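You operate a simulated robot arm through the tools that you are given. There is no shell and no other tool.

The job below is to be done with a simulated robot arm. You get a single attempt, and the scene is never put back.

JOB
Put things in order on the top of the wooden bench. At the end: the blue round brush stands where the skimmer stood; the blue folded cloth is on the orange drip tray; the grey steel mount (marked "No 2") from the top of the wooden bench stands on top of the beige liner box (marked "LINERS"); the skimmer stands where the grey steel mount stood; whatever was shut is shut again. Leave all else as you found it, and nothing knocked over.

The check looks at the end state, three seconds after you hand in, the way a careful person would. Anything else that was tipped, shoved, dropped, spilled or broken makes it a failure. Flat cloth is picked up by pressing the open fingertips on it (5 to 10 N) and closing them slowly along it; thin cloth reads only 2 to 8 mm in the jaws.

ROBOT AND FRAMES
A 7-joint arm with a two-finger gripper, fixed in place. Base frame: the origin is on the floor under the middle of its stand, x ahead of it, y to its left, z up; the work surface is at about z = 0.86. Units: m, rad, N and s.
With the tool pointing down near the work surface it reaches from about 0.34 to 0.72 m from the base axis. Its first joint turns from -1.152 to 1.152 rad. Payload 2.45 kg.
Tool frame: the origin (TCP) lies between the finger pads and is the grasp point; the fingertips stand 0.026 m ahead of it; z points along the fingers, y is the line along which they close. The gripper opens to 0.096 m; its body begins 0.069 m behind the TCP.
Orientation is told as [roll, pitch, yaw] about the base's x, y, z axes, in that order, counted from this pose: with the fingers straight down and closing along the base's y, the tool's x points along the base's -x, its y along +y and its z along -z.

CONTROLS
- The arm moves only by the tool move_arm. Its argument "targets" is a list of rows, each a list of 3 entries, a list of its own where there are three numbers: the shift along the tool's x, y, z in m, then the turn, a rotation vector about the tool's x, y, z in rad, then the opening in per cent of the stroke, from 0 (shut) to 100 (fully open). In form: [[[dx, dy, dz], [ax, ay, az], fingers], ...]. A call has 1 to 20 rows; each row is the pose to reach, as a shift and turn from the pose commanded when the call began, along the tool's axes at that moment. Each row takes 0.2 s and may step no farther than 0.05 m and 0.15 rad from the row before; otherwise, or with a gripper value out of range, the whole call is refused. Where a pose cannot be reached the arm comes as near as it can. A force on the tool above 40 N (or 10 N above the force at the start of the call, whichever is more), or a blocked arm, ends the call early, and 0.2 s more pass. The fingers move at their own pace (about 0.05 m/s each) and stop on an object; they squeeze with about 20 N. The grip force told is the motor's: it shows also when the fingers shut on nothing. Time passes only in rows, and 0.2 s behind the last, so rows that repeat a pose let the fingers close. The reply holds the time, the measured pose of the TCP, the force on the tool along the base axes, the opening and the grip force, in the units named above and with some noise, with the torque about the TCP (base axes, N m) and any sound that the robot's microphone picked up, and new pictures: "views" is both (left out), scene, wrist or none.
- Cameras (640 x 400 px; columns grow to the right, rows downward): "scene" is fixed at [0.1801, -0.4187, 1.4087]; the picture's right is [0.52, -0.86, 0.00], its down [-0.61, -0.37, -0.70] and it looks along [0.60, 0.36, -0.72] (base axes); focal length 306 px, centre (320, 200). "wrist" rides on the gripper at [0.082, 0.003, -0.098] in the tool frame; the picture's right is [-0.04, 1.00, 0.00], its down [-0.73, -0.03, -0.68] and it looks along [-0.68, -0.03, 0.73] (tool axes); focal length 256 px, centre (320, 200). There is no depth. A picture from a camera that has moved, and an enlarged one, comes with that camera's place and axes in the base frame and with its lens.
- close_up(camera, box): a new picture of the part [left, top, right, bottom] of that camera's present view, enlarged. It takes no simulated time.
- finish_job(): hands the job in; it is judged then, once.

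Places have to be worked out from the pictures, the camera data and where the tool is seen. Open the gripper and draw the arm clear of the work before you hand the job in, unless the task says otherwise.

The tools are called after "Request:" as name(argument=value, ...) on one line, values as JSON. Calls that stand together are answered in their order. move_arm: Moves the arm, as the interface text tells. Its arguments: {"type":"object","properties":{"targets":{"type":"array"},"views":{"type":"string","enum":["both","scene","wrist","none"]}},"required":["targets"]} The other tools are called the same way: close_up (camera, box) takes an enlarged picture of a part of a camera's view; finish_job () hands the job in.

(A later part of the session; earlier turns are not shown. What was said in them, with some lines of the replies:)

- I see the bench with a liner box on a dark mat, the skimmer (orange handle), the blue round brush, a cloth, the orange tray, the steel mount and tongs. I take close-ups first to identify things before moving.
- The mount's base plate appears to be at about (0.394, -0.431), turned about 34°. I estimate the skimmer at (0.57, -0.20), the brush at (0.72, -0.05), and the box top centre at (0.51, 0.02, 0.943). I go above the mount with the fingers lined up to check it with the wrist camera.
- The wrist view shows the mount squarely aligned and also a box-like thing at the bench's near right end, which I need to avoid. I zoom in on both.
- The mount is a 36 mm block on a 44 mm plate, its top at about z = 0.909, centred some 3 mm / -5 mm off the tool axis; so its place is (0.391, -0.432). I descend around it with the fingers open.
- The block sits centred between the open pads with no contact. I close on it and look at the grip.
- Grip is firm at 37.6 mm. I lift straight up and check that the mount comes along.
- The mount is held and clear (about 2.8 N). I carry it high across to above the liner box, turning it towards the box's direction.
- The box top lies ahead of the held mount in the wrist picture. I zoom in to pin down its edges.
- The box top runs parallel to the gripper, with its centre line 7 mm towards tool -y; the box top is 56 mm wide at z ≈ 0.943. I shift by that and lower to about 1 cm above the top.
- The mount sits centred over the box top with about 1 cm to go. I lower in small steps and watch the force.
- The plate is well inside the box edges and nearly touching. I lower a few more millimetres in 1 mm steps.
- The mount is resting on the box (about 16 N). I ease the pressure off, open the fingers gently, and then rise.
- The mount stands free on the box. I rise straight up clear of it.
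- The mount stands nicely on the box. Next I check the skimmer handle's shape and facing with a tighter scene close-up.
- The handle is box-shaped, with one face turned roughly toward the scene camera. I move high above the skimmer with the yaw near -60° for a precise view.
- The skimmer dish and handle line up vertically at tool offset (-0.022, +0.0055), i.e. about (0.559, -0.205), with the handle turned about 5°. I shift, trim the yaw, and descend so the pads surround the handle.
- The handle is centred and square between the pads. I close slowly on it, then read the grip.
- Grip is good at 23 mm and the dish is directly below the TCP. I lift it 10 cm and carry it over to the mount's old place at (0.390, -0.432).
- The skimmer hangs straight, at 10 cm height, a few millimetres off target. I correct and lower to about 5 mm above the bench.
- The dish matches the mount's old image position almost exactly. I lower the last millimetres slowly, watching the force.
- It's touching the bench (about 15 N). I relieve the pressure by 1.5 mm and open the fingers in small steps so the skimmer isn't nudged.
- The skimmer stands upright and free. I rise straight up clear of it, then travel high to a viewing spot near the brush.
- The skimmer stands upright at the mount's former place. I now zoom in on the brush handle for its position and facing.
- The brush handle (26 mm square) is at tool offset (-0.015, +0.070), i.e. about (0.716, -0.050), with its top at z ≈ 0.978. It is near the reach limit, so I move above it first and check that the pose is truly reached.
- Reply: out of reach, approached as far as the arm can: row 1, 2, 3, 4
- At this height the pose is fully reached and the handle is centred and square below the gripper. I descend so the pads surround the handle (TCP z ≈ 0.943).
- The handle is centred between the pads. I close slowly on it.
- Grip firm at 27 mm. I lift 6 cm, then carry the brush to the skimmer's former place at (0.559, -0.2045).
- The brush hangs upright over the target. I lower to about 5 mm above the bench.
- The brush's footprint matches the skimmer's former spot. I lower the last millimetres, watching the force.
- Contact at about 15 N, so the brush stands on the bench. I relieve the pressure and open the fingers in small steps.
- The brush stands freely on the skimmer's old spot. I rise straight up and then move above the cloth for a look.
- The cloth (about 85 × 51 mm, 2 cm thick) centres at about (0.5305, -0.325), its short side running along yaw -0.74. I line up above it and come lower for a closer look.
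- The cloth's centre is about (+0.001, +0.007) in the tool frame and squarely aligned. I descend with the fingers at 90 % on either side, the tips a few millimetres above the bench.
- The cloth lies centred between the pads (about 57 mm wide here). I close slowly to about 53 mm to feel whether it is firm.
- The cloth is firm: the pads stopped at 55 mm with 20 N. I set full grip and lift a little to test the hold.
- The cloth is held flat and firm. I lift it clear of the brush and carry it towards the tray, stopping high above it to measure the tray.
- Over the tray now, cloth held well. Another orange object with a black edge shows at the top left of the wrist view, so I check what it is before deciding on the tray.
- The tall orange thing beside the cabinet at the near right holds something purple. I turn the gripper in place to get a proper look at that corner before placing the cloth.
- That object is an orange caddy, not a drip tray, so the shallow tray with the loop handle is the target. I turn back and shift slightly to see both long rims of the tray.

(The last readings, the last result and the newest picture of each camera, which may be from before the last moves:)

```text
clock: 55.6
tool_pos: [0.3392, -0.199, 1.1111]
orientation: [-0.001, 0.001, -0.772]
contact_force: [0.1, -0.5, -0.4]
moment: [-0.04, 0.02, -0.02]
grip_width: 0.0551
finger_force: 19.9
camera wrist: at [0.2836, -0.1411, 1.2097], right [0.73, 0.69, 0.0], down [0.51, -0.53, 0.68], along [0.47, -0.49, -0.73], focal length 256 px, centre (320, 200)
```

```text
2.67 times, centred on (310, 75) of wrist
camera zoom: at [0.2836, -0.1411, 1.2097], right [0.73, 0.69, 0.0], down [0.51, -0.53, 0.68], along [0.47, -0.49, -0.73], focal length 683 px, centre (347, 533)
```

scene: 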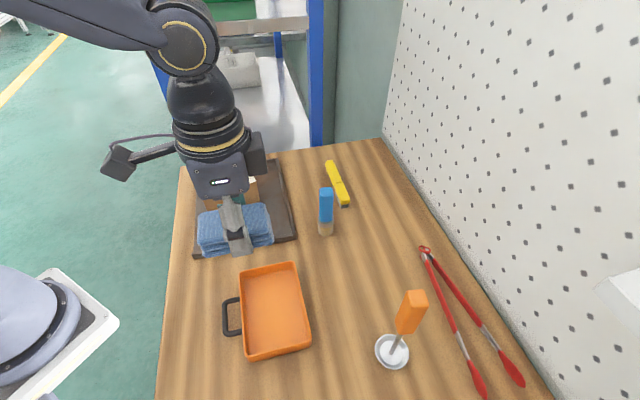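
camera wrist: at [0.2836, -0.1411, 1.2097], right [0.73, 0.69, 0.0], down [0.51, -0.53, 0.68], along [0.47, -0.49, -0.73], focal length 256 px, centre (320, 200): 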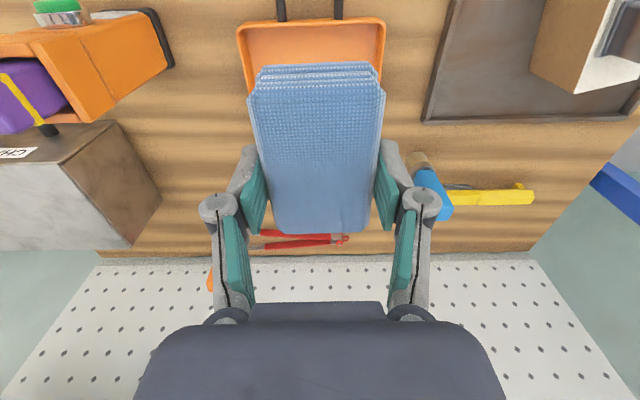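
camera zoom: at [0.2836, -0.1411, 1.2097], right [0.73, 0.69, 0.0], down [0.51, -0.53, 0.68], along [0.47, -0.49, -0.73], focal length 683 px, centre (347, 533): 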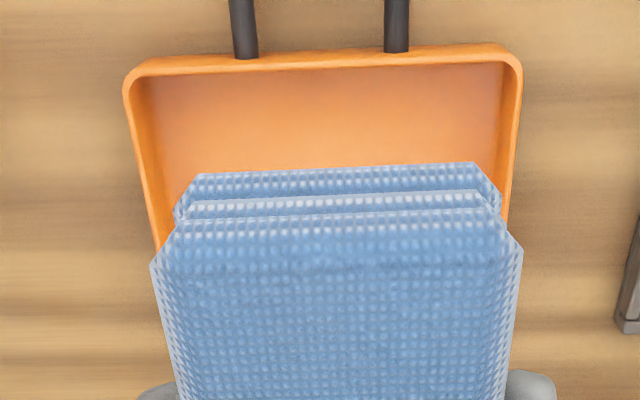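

The tray's handle-side rim and ends are now measured: its centre is about (0.348, -0.221), with its short side along the cloth's long side. I shift over it and descend to about 3 cm above the rim to check alignment.

Request:
move_arm(targets=[[[-0.0192, -0.0095, 0.02], [0, 0, 0], 40], [[-0.0192, -0.0095, 0.06], [0, 0, 0], 40], [[-0.0192, -0.0095, 0.1], [0, 0, 0], 40], [[-0.0192, -0.0095, 0.14], [0, 0, 0], 40], [[-0.0192, -0.0095, 0.168], [0, 0, 0], 40], [[-0.0192, -0.0095, 0.168], [0, 0, 0], 40]])

Request:
close_up(camera="scene", box=[210, 230, 330, 370])

Request:
close_up(camera="wrist", box=[160, 0, 480, 240])

```text
clock: 57.0
tool_pos: [0.3464, -0.2222, 0.9431]
orientation: [0.002, 0.0, -0.773]
contact_force: [-0.8, -1.2, -1.2]
moment: [0.01, -0.02, 0.02]
grip_width: 0.0553
finger_force: 19.7
camera wrist: at [0.2908, -0.163, 1.0407], right [0.73, 0.69, 0.0], down [0.5, -0.53, 0.68], along [0.47, -0.49, -0.73], focal length 256 px, centre (320, 200)
```

scene: 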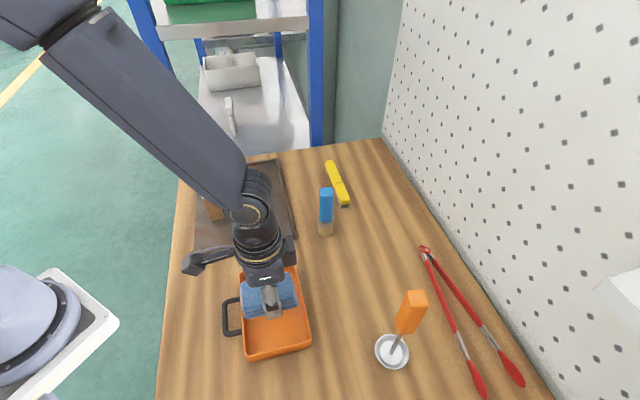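
wrist: 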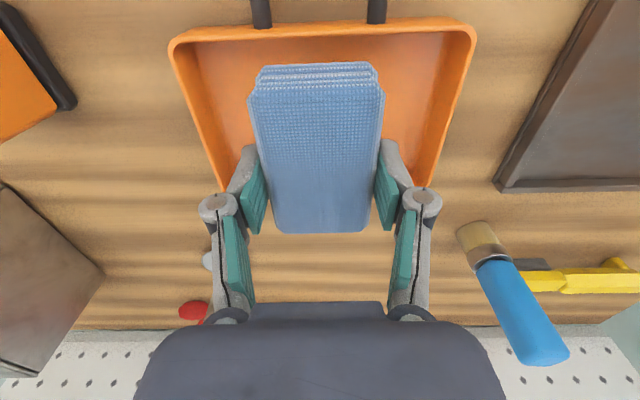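

```text
2.86 times, centred on (270, 300) of scene
camera zoom: at [0.1801, -0.4187, 1.4087], right [0.52, -0.86, 0.0], down [-0.61, -0.37, -0.7], along [0.6, 0.36, -0.72], focal length 876 px, centre (463, -86)
```

zoom: 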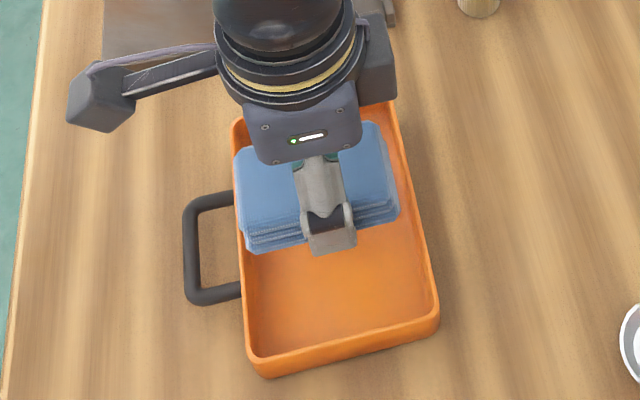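

```text
1.67 times, centred on (320, 120) of wrist
camera zoom: at [0.2908, -0.163, 1.0407], right [0.73, 0.69, 0.0], down [0.5, -0.53, 0.68], along [0.47, -0.49, -0.73], focal length 427 px, centre (320, 333)
```

zoom: 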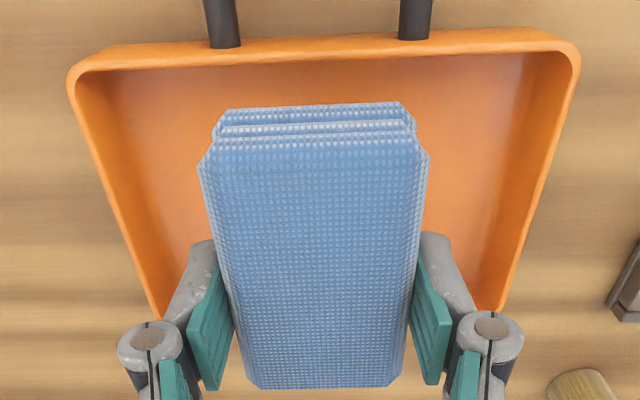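

The cloth hovers about 2 cm above the rim. I zoom in tightly to compare the cloth's ends with the tray's long rims.

Request:
close_up(camera="scene", box=[230, 260, 320, 330])

Request:
close_up(camera="wrist", box=[230, 10, 410, 120])

```text
5.71 times, centred on (275, 295) of scene
camera zoom: at [0.1801, -0.4187, 1.4087], right [0.52, -0.86, 0.0], down [-0.61, -0.37, -0.7], along [0.6, 0.36, -0.72], focal length 1751 px, centre (577, -343)
```

zoom: 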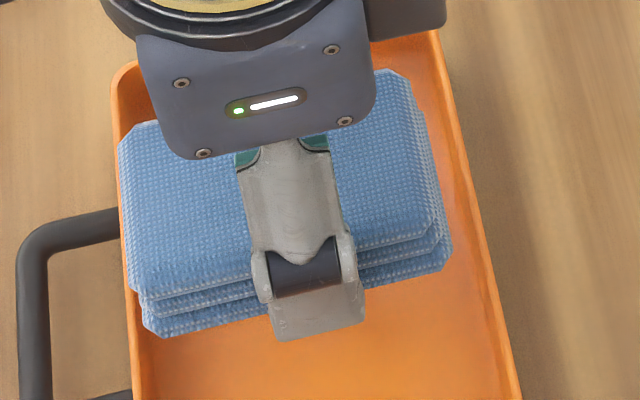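

```text
3.56 times, centred on (320, 65) of wrist
camera zoom: at [0.2908, -0.163, 1.0407], right [0.73, 0.69, 0.0], down [0.5, -0.53, 0.68], along [0.47, -0.49, -0.73], focal length 910 px, centre (320, 680)
```

zoom: 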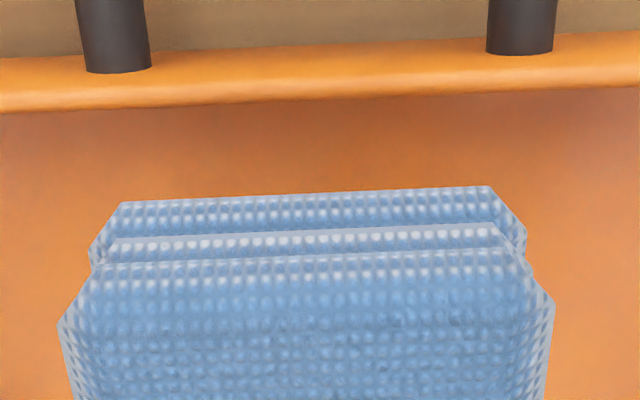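

Both views agree the cloth is centred across the tray within 2–3 mm, with about 5 mm margin to each wall. I lower it in between the walls, gently.

Request:
move_arm(targets=[[[0, 0, 0.01], [0, 0, 0], 40], [[0, 0, 0.018], [0, 0, 0], 40], [[0, 0, 0.026], [0, 0, 0], 40], [[0, 0, 0.034], [0, 0, 0], 40], [[0, 0, 0.034], [0, 0, 0], 40]])

Request:
close_up(camera="scene", box=[220, 250, 330, 360])

Request:
close_up(camera="wrist", box=[140, 0, 500, 260])

```text
clock: 58.2
tool_pos: [0.3482, -0.2214, 0.9089]
orientation: [0.001, -0.002, -0.774]
contact_force: [0.5, -0.3, -0.5]
moment: [0.01, -0.01, 0.0]
grip_width: 0.0553
finger_force: 19.8
camera wrist: at [0.2918, -0.1624, 1.0068], right [0.73, 0.69, 0.0], down [0.5, -0.53, 0.68], along [0.47, -0.49, -0.73], focal length 256 px, centre (320, 200)
```

scene: 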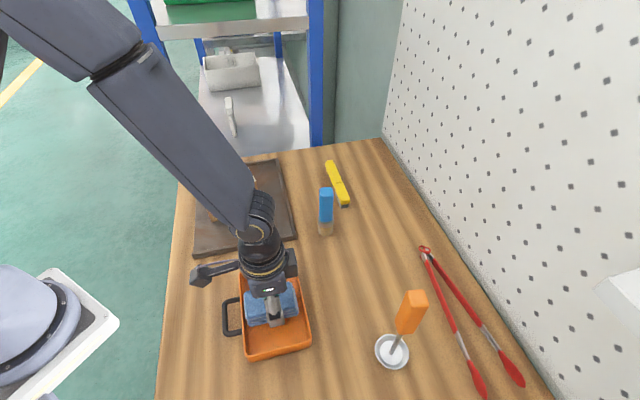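
wrist: 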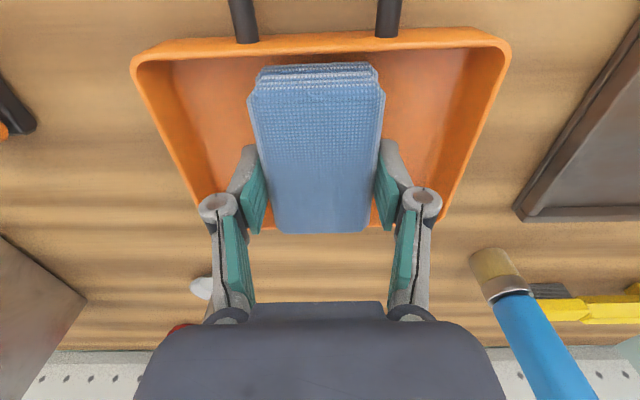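

```text
3.64 times, centred on (275, 305) of scene
camera zoom: at [0.1801, -0.4187, 1.4087], right [0.52, -0.86, 0.0], down [-0.61, -0.37, -0.7], along [0.6, 0.36, -0.72], focal length 1114 px, centre (484, -182)
```

zoom: 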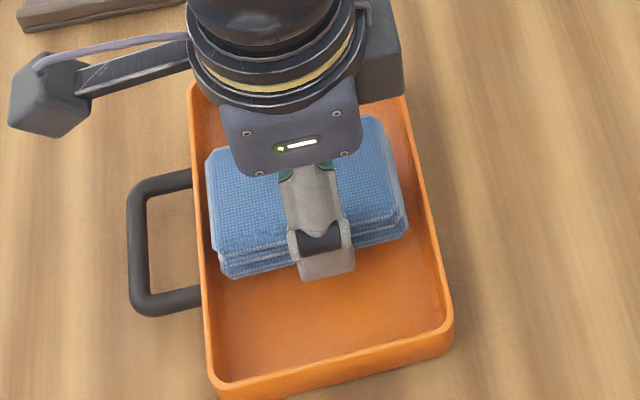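

```text
1.54 times, centred on (320, 130) of wrist
camera zoom: at [0.2918, -0.1624, 1.0068], right [0.73, 0.69, 0.0], down [0.5, -0.53, 0.68], along [0.47, -0.49, -0.73], focal length 394 px, centre (320, 308)
```

zoom: 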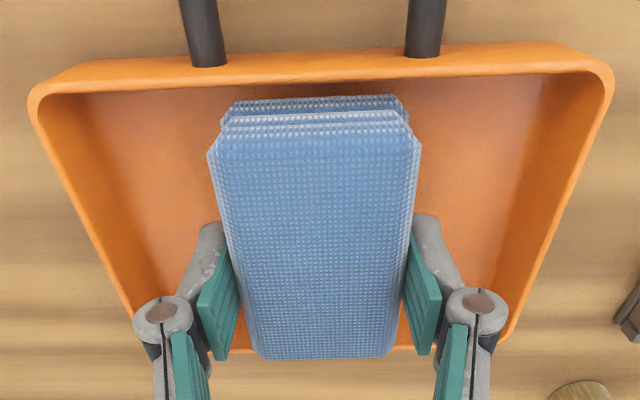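

The cloth is entering between the walls with no contact. I lower further in small steps until it touches the tray floor.

Request:
move_arm(targets=[[[0, 0, 0.003], [0, 0, 0], 40], [[0, 0, 0.006], [0, 0, 0], 40], [[0, 0, 0.008], [0, 0, 0], 40], [[0, 0, 0.009], [0, 0, 0], 40], [[0, 0, 0.009], [0, 0, 0], 40]], views="none")

```text
clock: 59.4
tool_pos: [0.3456, -0.2205, 0.8992]
orientation: [0.001, 0.0, -0.772]
contact_force: [-0.3, -0.8, -0.1]
moment: [0.0, -0.03, 0.02]
grip_width: 0.0549
finger_force: 19.9
```

No contact yet at z = 0.899. I continue down in 1 mm steps.

Request:
move_arm(targets=[[[0, 0, 0.001], [0, 0, 0], 40], [[0, 0, 0.002], [0, 0, 0], 40], [[0, 0, 0.003], [0, 0, 0], 40], [[0, 0, 0.003], [0, 0, 0], 40]], views="none")

```text
clock: 60.4
tool_pos: [0.346, -0.2205, 0.8977]
orientation: [0.0, 0.0, -0.773]
contact_force: [-0.2, 0.6, -0.6]
moment: [0.0, 0.02, 0.02]
grip_width: 0.055
finger_force: 19.9
```

Still free. Another two millimetres in small steps.

Request:
move_arm(targets=[[[0, 0, 0.001], [0, 0, 0], 40], [[0, 0, 0.002], [0, 0, 0], 40], [[0, 0, 0.002], [0, 0, 0], 40]], views="none")

```text
clock: 61.2
tool_pos: [0.3471, -0.2196, 0.8954]
orientation: [-0.001, 0.0, -0.773]
contact_force: [-0.9, -0.7, 0.0]
moment: [-0.02, -0.04, -0.01]
grip_width: 0.0553
finger_force: 19.9
```

The force is about to change. One more millimetre, with a look.

Request:
move_arm(targets=[[[0, 0, 0.001], [0, 0, 0], 40], [[0, 0, 0.0015], [0, 0, 0], 40], [[0, 0, 0.0015], [0, 0, 0], 40]])

Request:
close_up(camera="scene", box=[220, 250, 330, 360])

```text
clock: 62.0
tool_pos: [0.346, -0.2212, 0.8951]
orientation: [0.001, -0.001, -0.774]
contact_force: [2.2, 2.4, 20.6]
moment: [0.12, -0.08, 0.0]
grip_width: 0.0551
finger_force: 19.6
camera wrist: at [0.2907, -0.1615, 0.9924], right [0.73, 0.69, 0.0], down [0.5, -0.53, 0.68], along [0.47, -0.49, -0.73], focal length 256 px, centre (320, 200)
```

scene: 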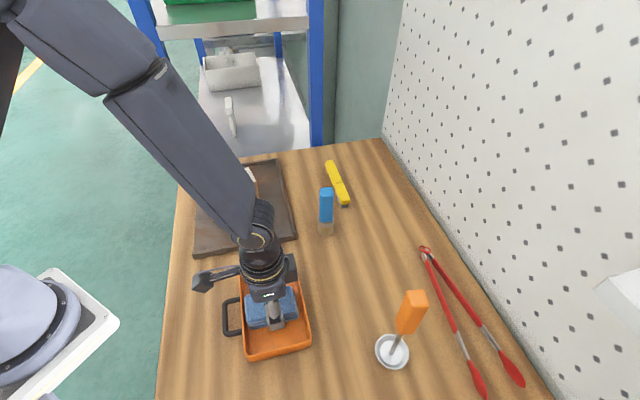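
wrist: 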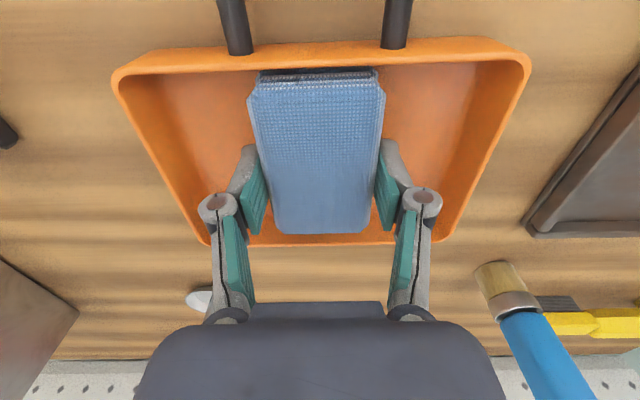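

```text
3.64 times, centred on (275, 305) of scene
camera zoom: at [0.18, -0.4184, 1.4088], right [0.52, -0.86, 0.0], down [-0.61, -0.37, -0.7], along [0.6, 0.36, -0.72], focal length 1114 px, centre (484, -182)
```

zoom: 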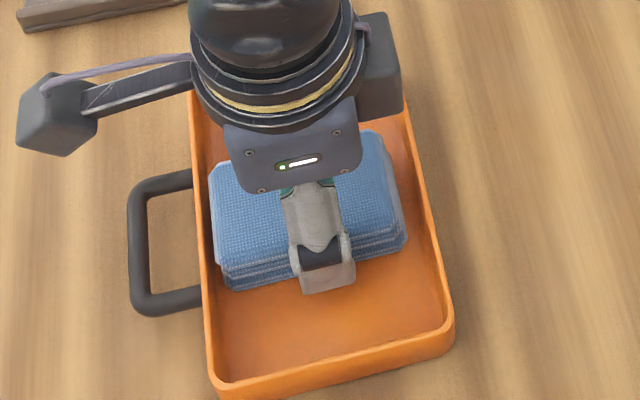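

The cloth rests on the tray floor between the walls, and the tray hasn't moved. I ease the pressure and open the fingers to 75 %, keeping them inside the tray.

Request:
move_arm(targets=[[[0, 0, -0.001], [0, 0, 0], 40], [[0, 0, -0.0018], [0, 0, 0], 40], [[0, 0, -0.0018], [0, 0, 0], 60], [[0, 0, -0.0018], [0, 0, 0], 64], [[0, 0, -0.0018], [0, 0, 0], 70], [[0, 0, -0.0018], [0, 0, 0], 75], [[0, 0, -0.0018], [0, 0, 0], 75]])

```text
clock: 63.6
tool_pos: [0.3466, -0.2199, 0.8968]
orientation: [0.001, 0.0, -0.774]
contact_force: [-0.8, 0.0, 0.9]
moment: [0.03, -0.04, -0.02]
grip_width: 0.0718
finger_force: 0.1
camera wrist: at [0.2904, -0.1612, 0.9938], right [0.73, 0.69, 0.0], down [0.5, -0.53, 0.68], along [0.47, -0.49, -0.73], focal length 256 px, centre (320, 200)
```

scene: 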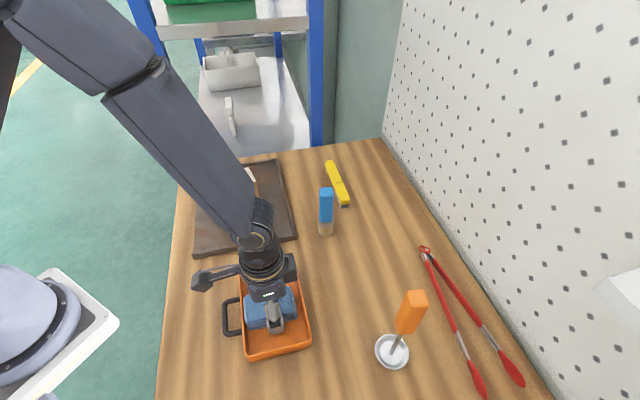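
wrist: 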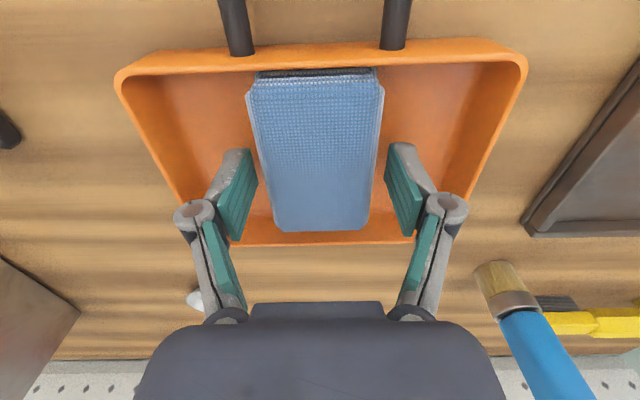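

The cloth is free and lies inside the tray. I rise straight up and clear of everything.

Request:
move_arm(targets=[[[0, 0, -0.015], [0, 0, 0], 75], [[0, 0, -0.04], [0, 0, 0], 75], [[0, 0, -0.08], [0, 0, 0], 80], [[0, 0, -0.12], [0, 0, 0], 90], [[0, 0, -0.16], [0, 0, 0], 100], [[0, 0, -0.2], [0, 0, 0], 100], [[0, 0, -0.24], [0, 0, 0], 100], [[0, 0, -0.27], [0, 0, 0], 100], [[0, 0, -0.27], [0, 0, 0], 100]])

Request:
close_up(camera="scene", box=[180, 130, 420, 280])

Request:
close_up(camera="scene", box=[200, 230, 440, 380])

```text
clock: 65.6
tool_pos: [0.3434, -0.2199, 1.1655]
orientation: [-0.001, -0.001, -0.774]
contact_force: [0.4, 0.1, -0.4]
moment: [0.0, 0.02, 0.01]
grip_width: 0.0961
finger_force: 0.2
camera wrist: at [0.2884, -0.1604, 1.2624], right [0.73, 0.69, 0.0], down [0.5, -0.53, 0.68], along [0.47, -0.49, -0.73], focal length 256 px, centre (320, 200)
```

scene: 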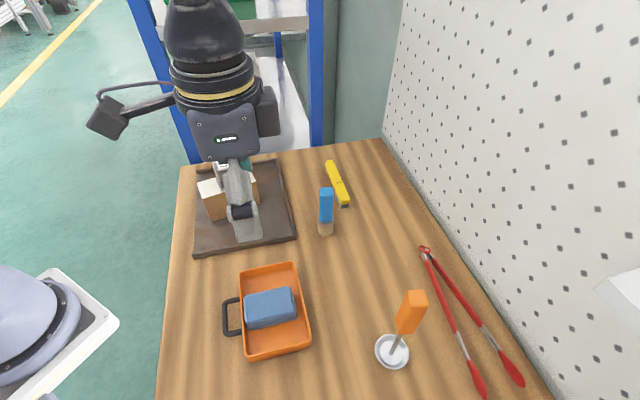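
wrist: 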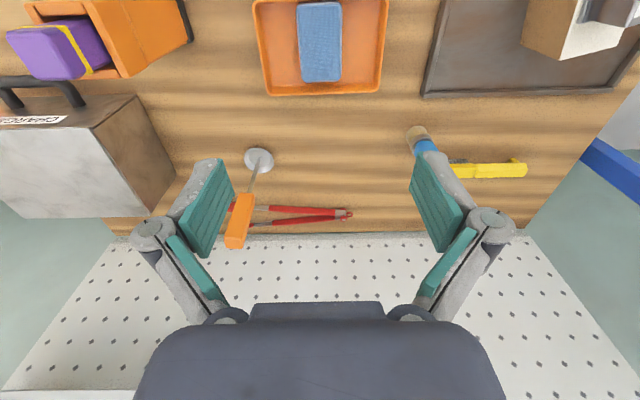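

```text
2.67 times, centred on (300, 205) of scene
camera zoom: at [0.1801, -0.4187, 1.4087], right [0.52, -0.86, 0.0], down [-0.61, -0.37, -0.7], along [0.6, 0.36, -0.72], focal length 817 px, centre (373, 187)
```

zoom: 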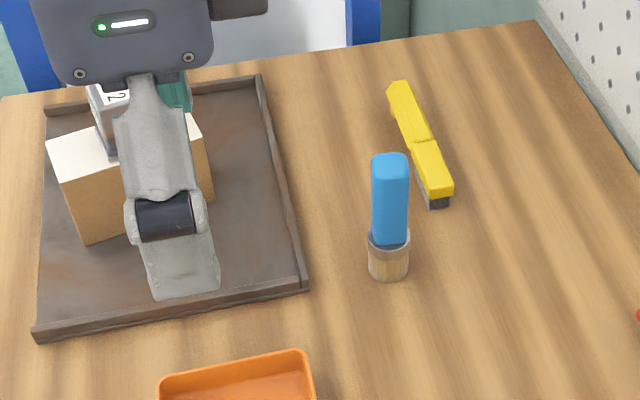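

```text
2.67 times, centred on (320, 305) of scene
camera zoom: at [0.1801, -0.4187, 1.4087], right [0.52, -0.86, 0.0], down [-0.61, -0.37, -0.7], along [0.6, 0.36, -0.72], focal length 817 px, centre (320, -80)
```

zoom: 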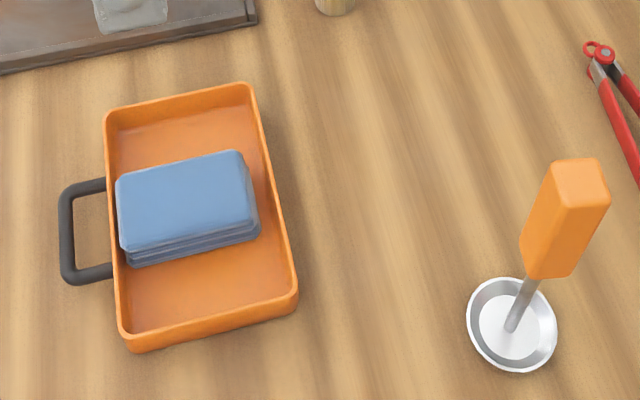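

Everything looks in place: the cloth is inside the unmoved tray, and the skimmer and brush are upright. I draw the arm up and back so I can check the box and mount unobstructed.

Request:
move_arm(targets=[[[0.018, 0.022, -0.008], [0, 0, -0.129], 100], [[0.036, 0.044, -0.016], [0, 0, -0.258], 100], [[0.054, 0.066, -0.024], [0, 0, -0.387], 100], [[0.072, 0.088, -0.032], [0, 0, -0.516], 100], [[0.09, 0.11, -0.04], [0, 0, -0.645], 100], [[0.1066, 0.1335, -0.045], [0, 0, -0.774], 100], [[0.1066, 0.1335, -0.045], [0, 0, -0.774], 100]])

Request:
close_up(camera="scene", box=[170, 130, 410, 280])

Request:
close_up(camera="wrist", box=[300, 0, 640, 230])

```text
clock: 67.2
tool_pos: [0.3609, -0.0479, 1.212]
orientation: [0.0, -0.001, 0.001]
contact_force: [0.6, -0.3, -0.5]
moment: [0.0, 0.02, 0.04]
grip_width: 0.0959
finger_force: 0.0
camera wrist: at [0.28, -0.0452, 1.3092], right [0.04, 1.0, 0.0], down [0.73, -0.03, 0.68], along [0.68, -0.03, -0.73], focal length 256 px, centre (320, 200)
```

scene: 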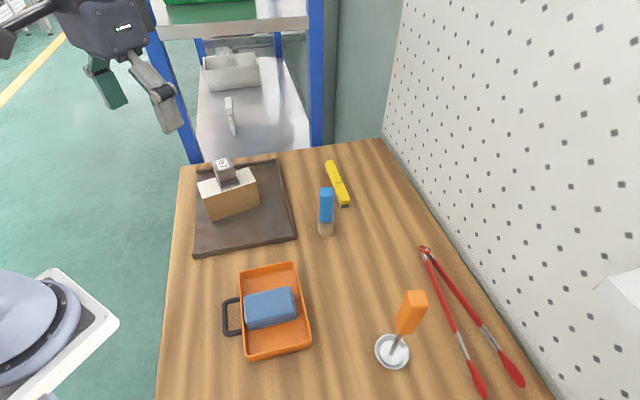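
wrist: 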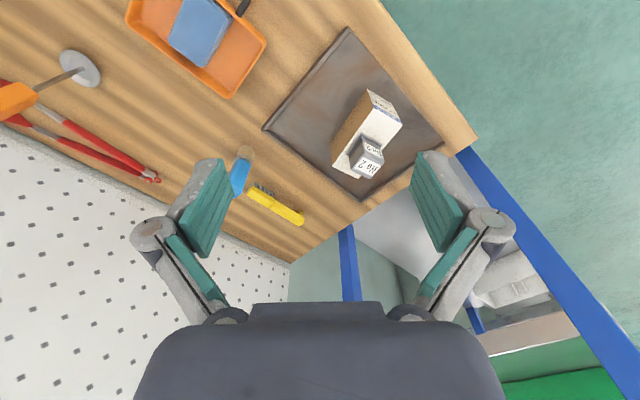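

```text
2.67 times, centred on (290, 205) of scene
camera zoom: at [0.1801, -0.4186, 1.4087], right [0.52, -0.86, 0.0], down [-0.61, -0.37, -0.7], along [0.6, 0.36, -0.72], focal length 817 px, centre (400, 187)
```

zoom: 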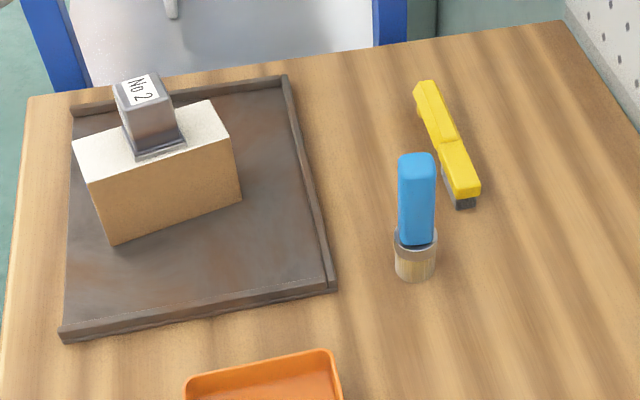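

```text
1.74 times, centred on (470, 115) of wrist
camera zoom: at [0.28, -0.0452, 1.3092], right [0.04, 1.0, 0.0], down [0.73, -0.03, 0.68], along [0.68, -0.03, -0.73], focal length 445 px, centre (59, 348)
```

zoom: 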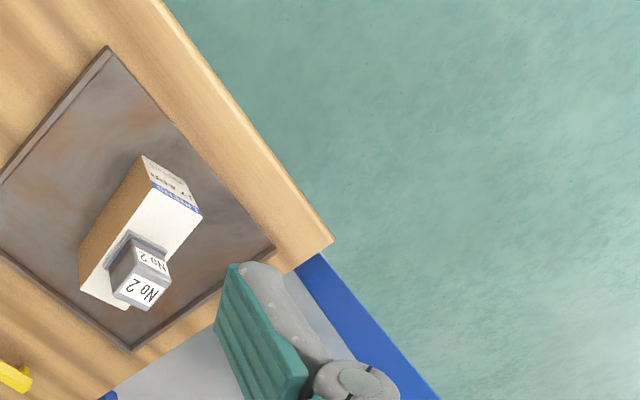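

All four results are confirmed. The mount stands on the liner box, the brush is on the skimmer's old spot, the skimmer is on the mount's old spot, and the cloth is inside the unmoved tray. Nothing was opened, the gripper is open and the arm is clear, so I hand the job in.

Request:
finish_job()

```text
The job is handed in.
```

The bench is in the order you asked for, and I handed the job in. I checked the final state with both cameras; the hand-in gave no verdict.

- **Blue round brush:** it stands upright where the skimmer stood.
- **Skimmer:** it stands upright where the grey steel mount stood.
- **Grey steel mount ("No 2"):** it stands on top of the liner box, which stayed shut and did not shift.
- **Blue folded cloth:** it lies inside the orange drip tray, between the walls, and the tray has not moved.

I opened nothing, so there was nothing to shut again. I saw nothing tipped or shoved. The gripper is open and the arm is clear of the bench.

There is also an orange caddy at the near right end of the bench. I took the shallow tray with the loop handle as the drip tray and left the caddy alone.
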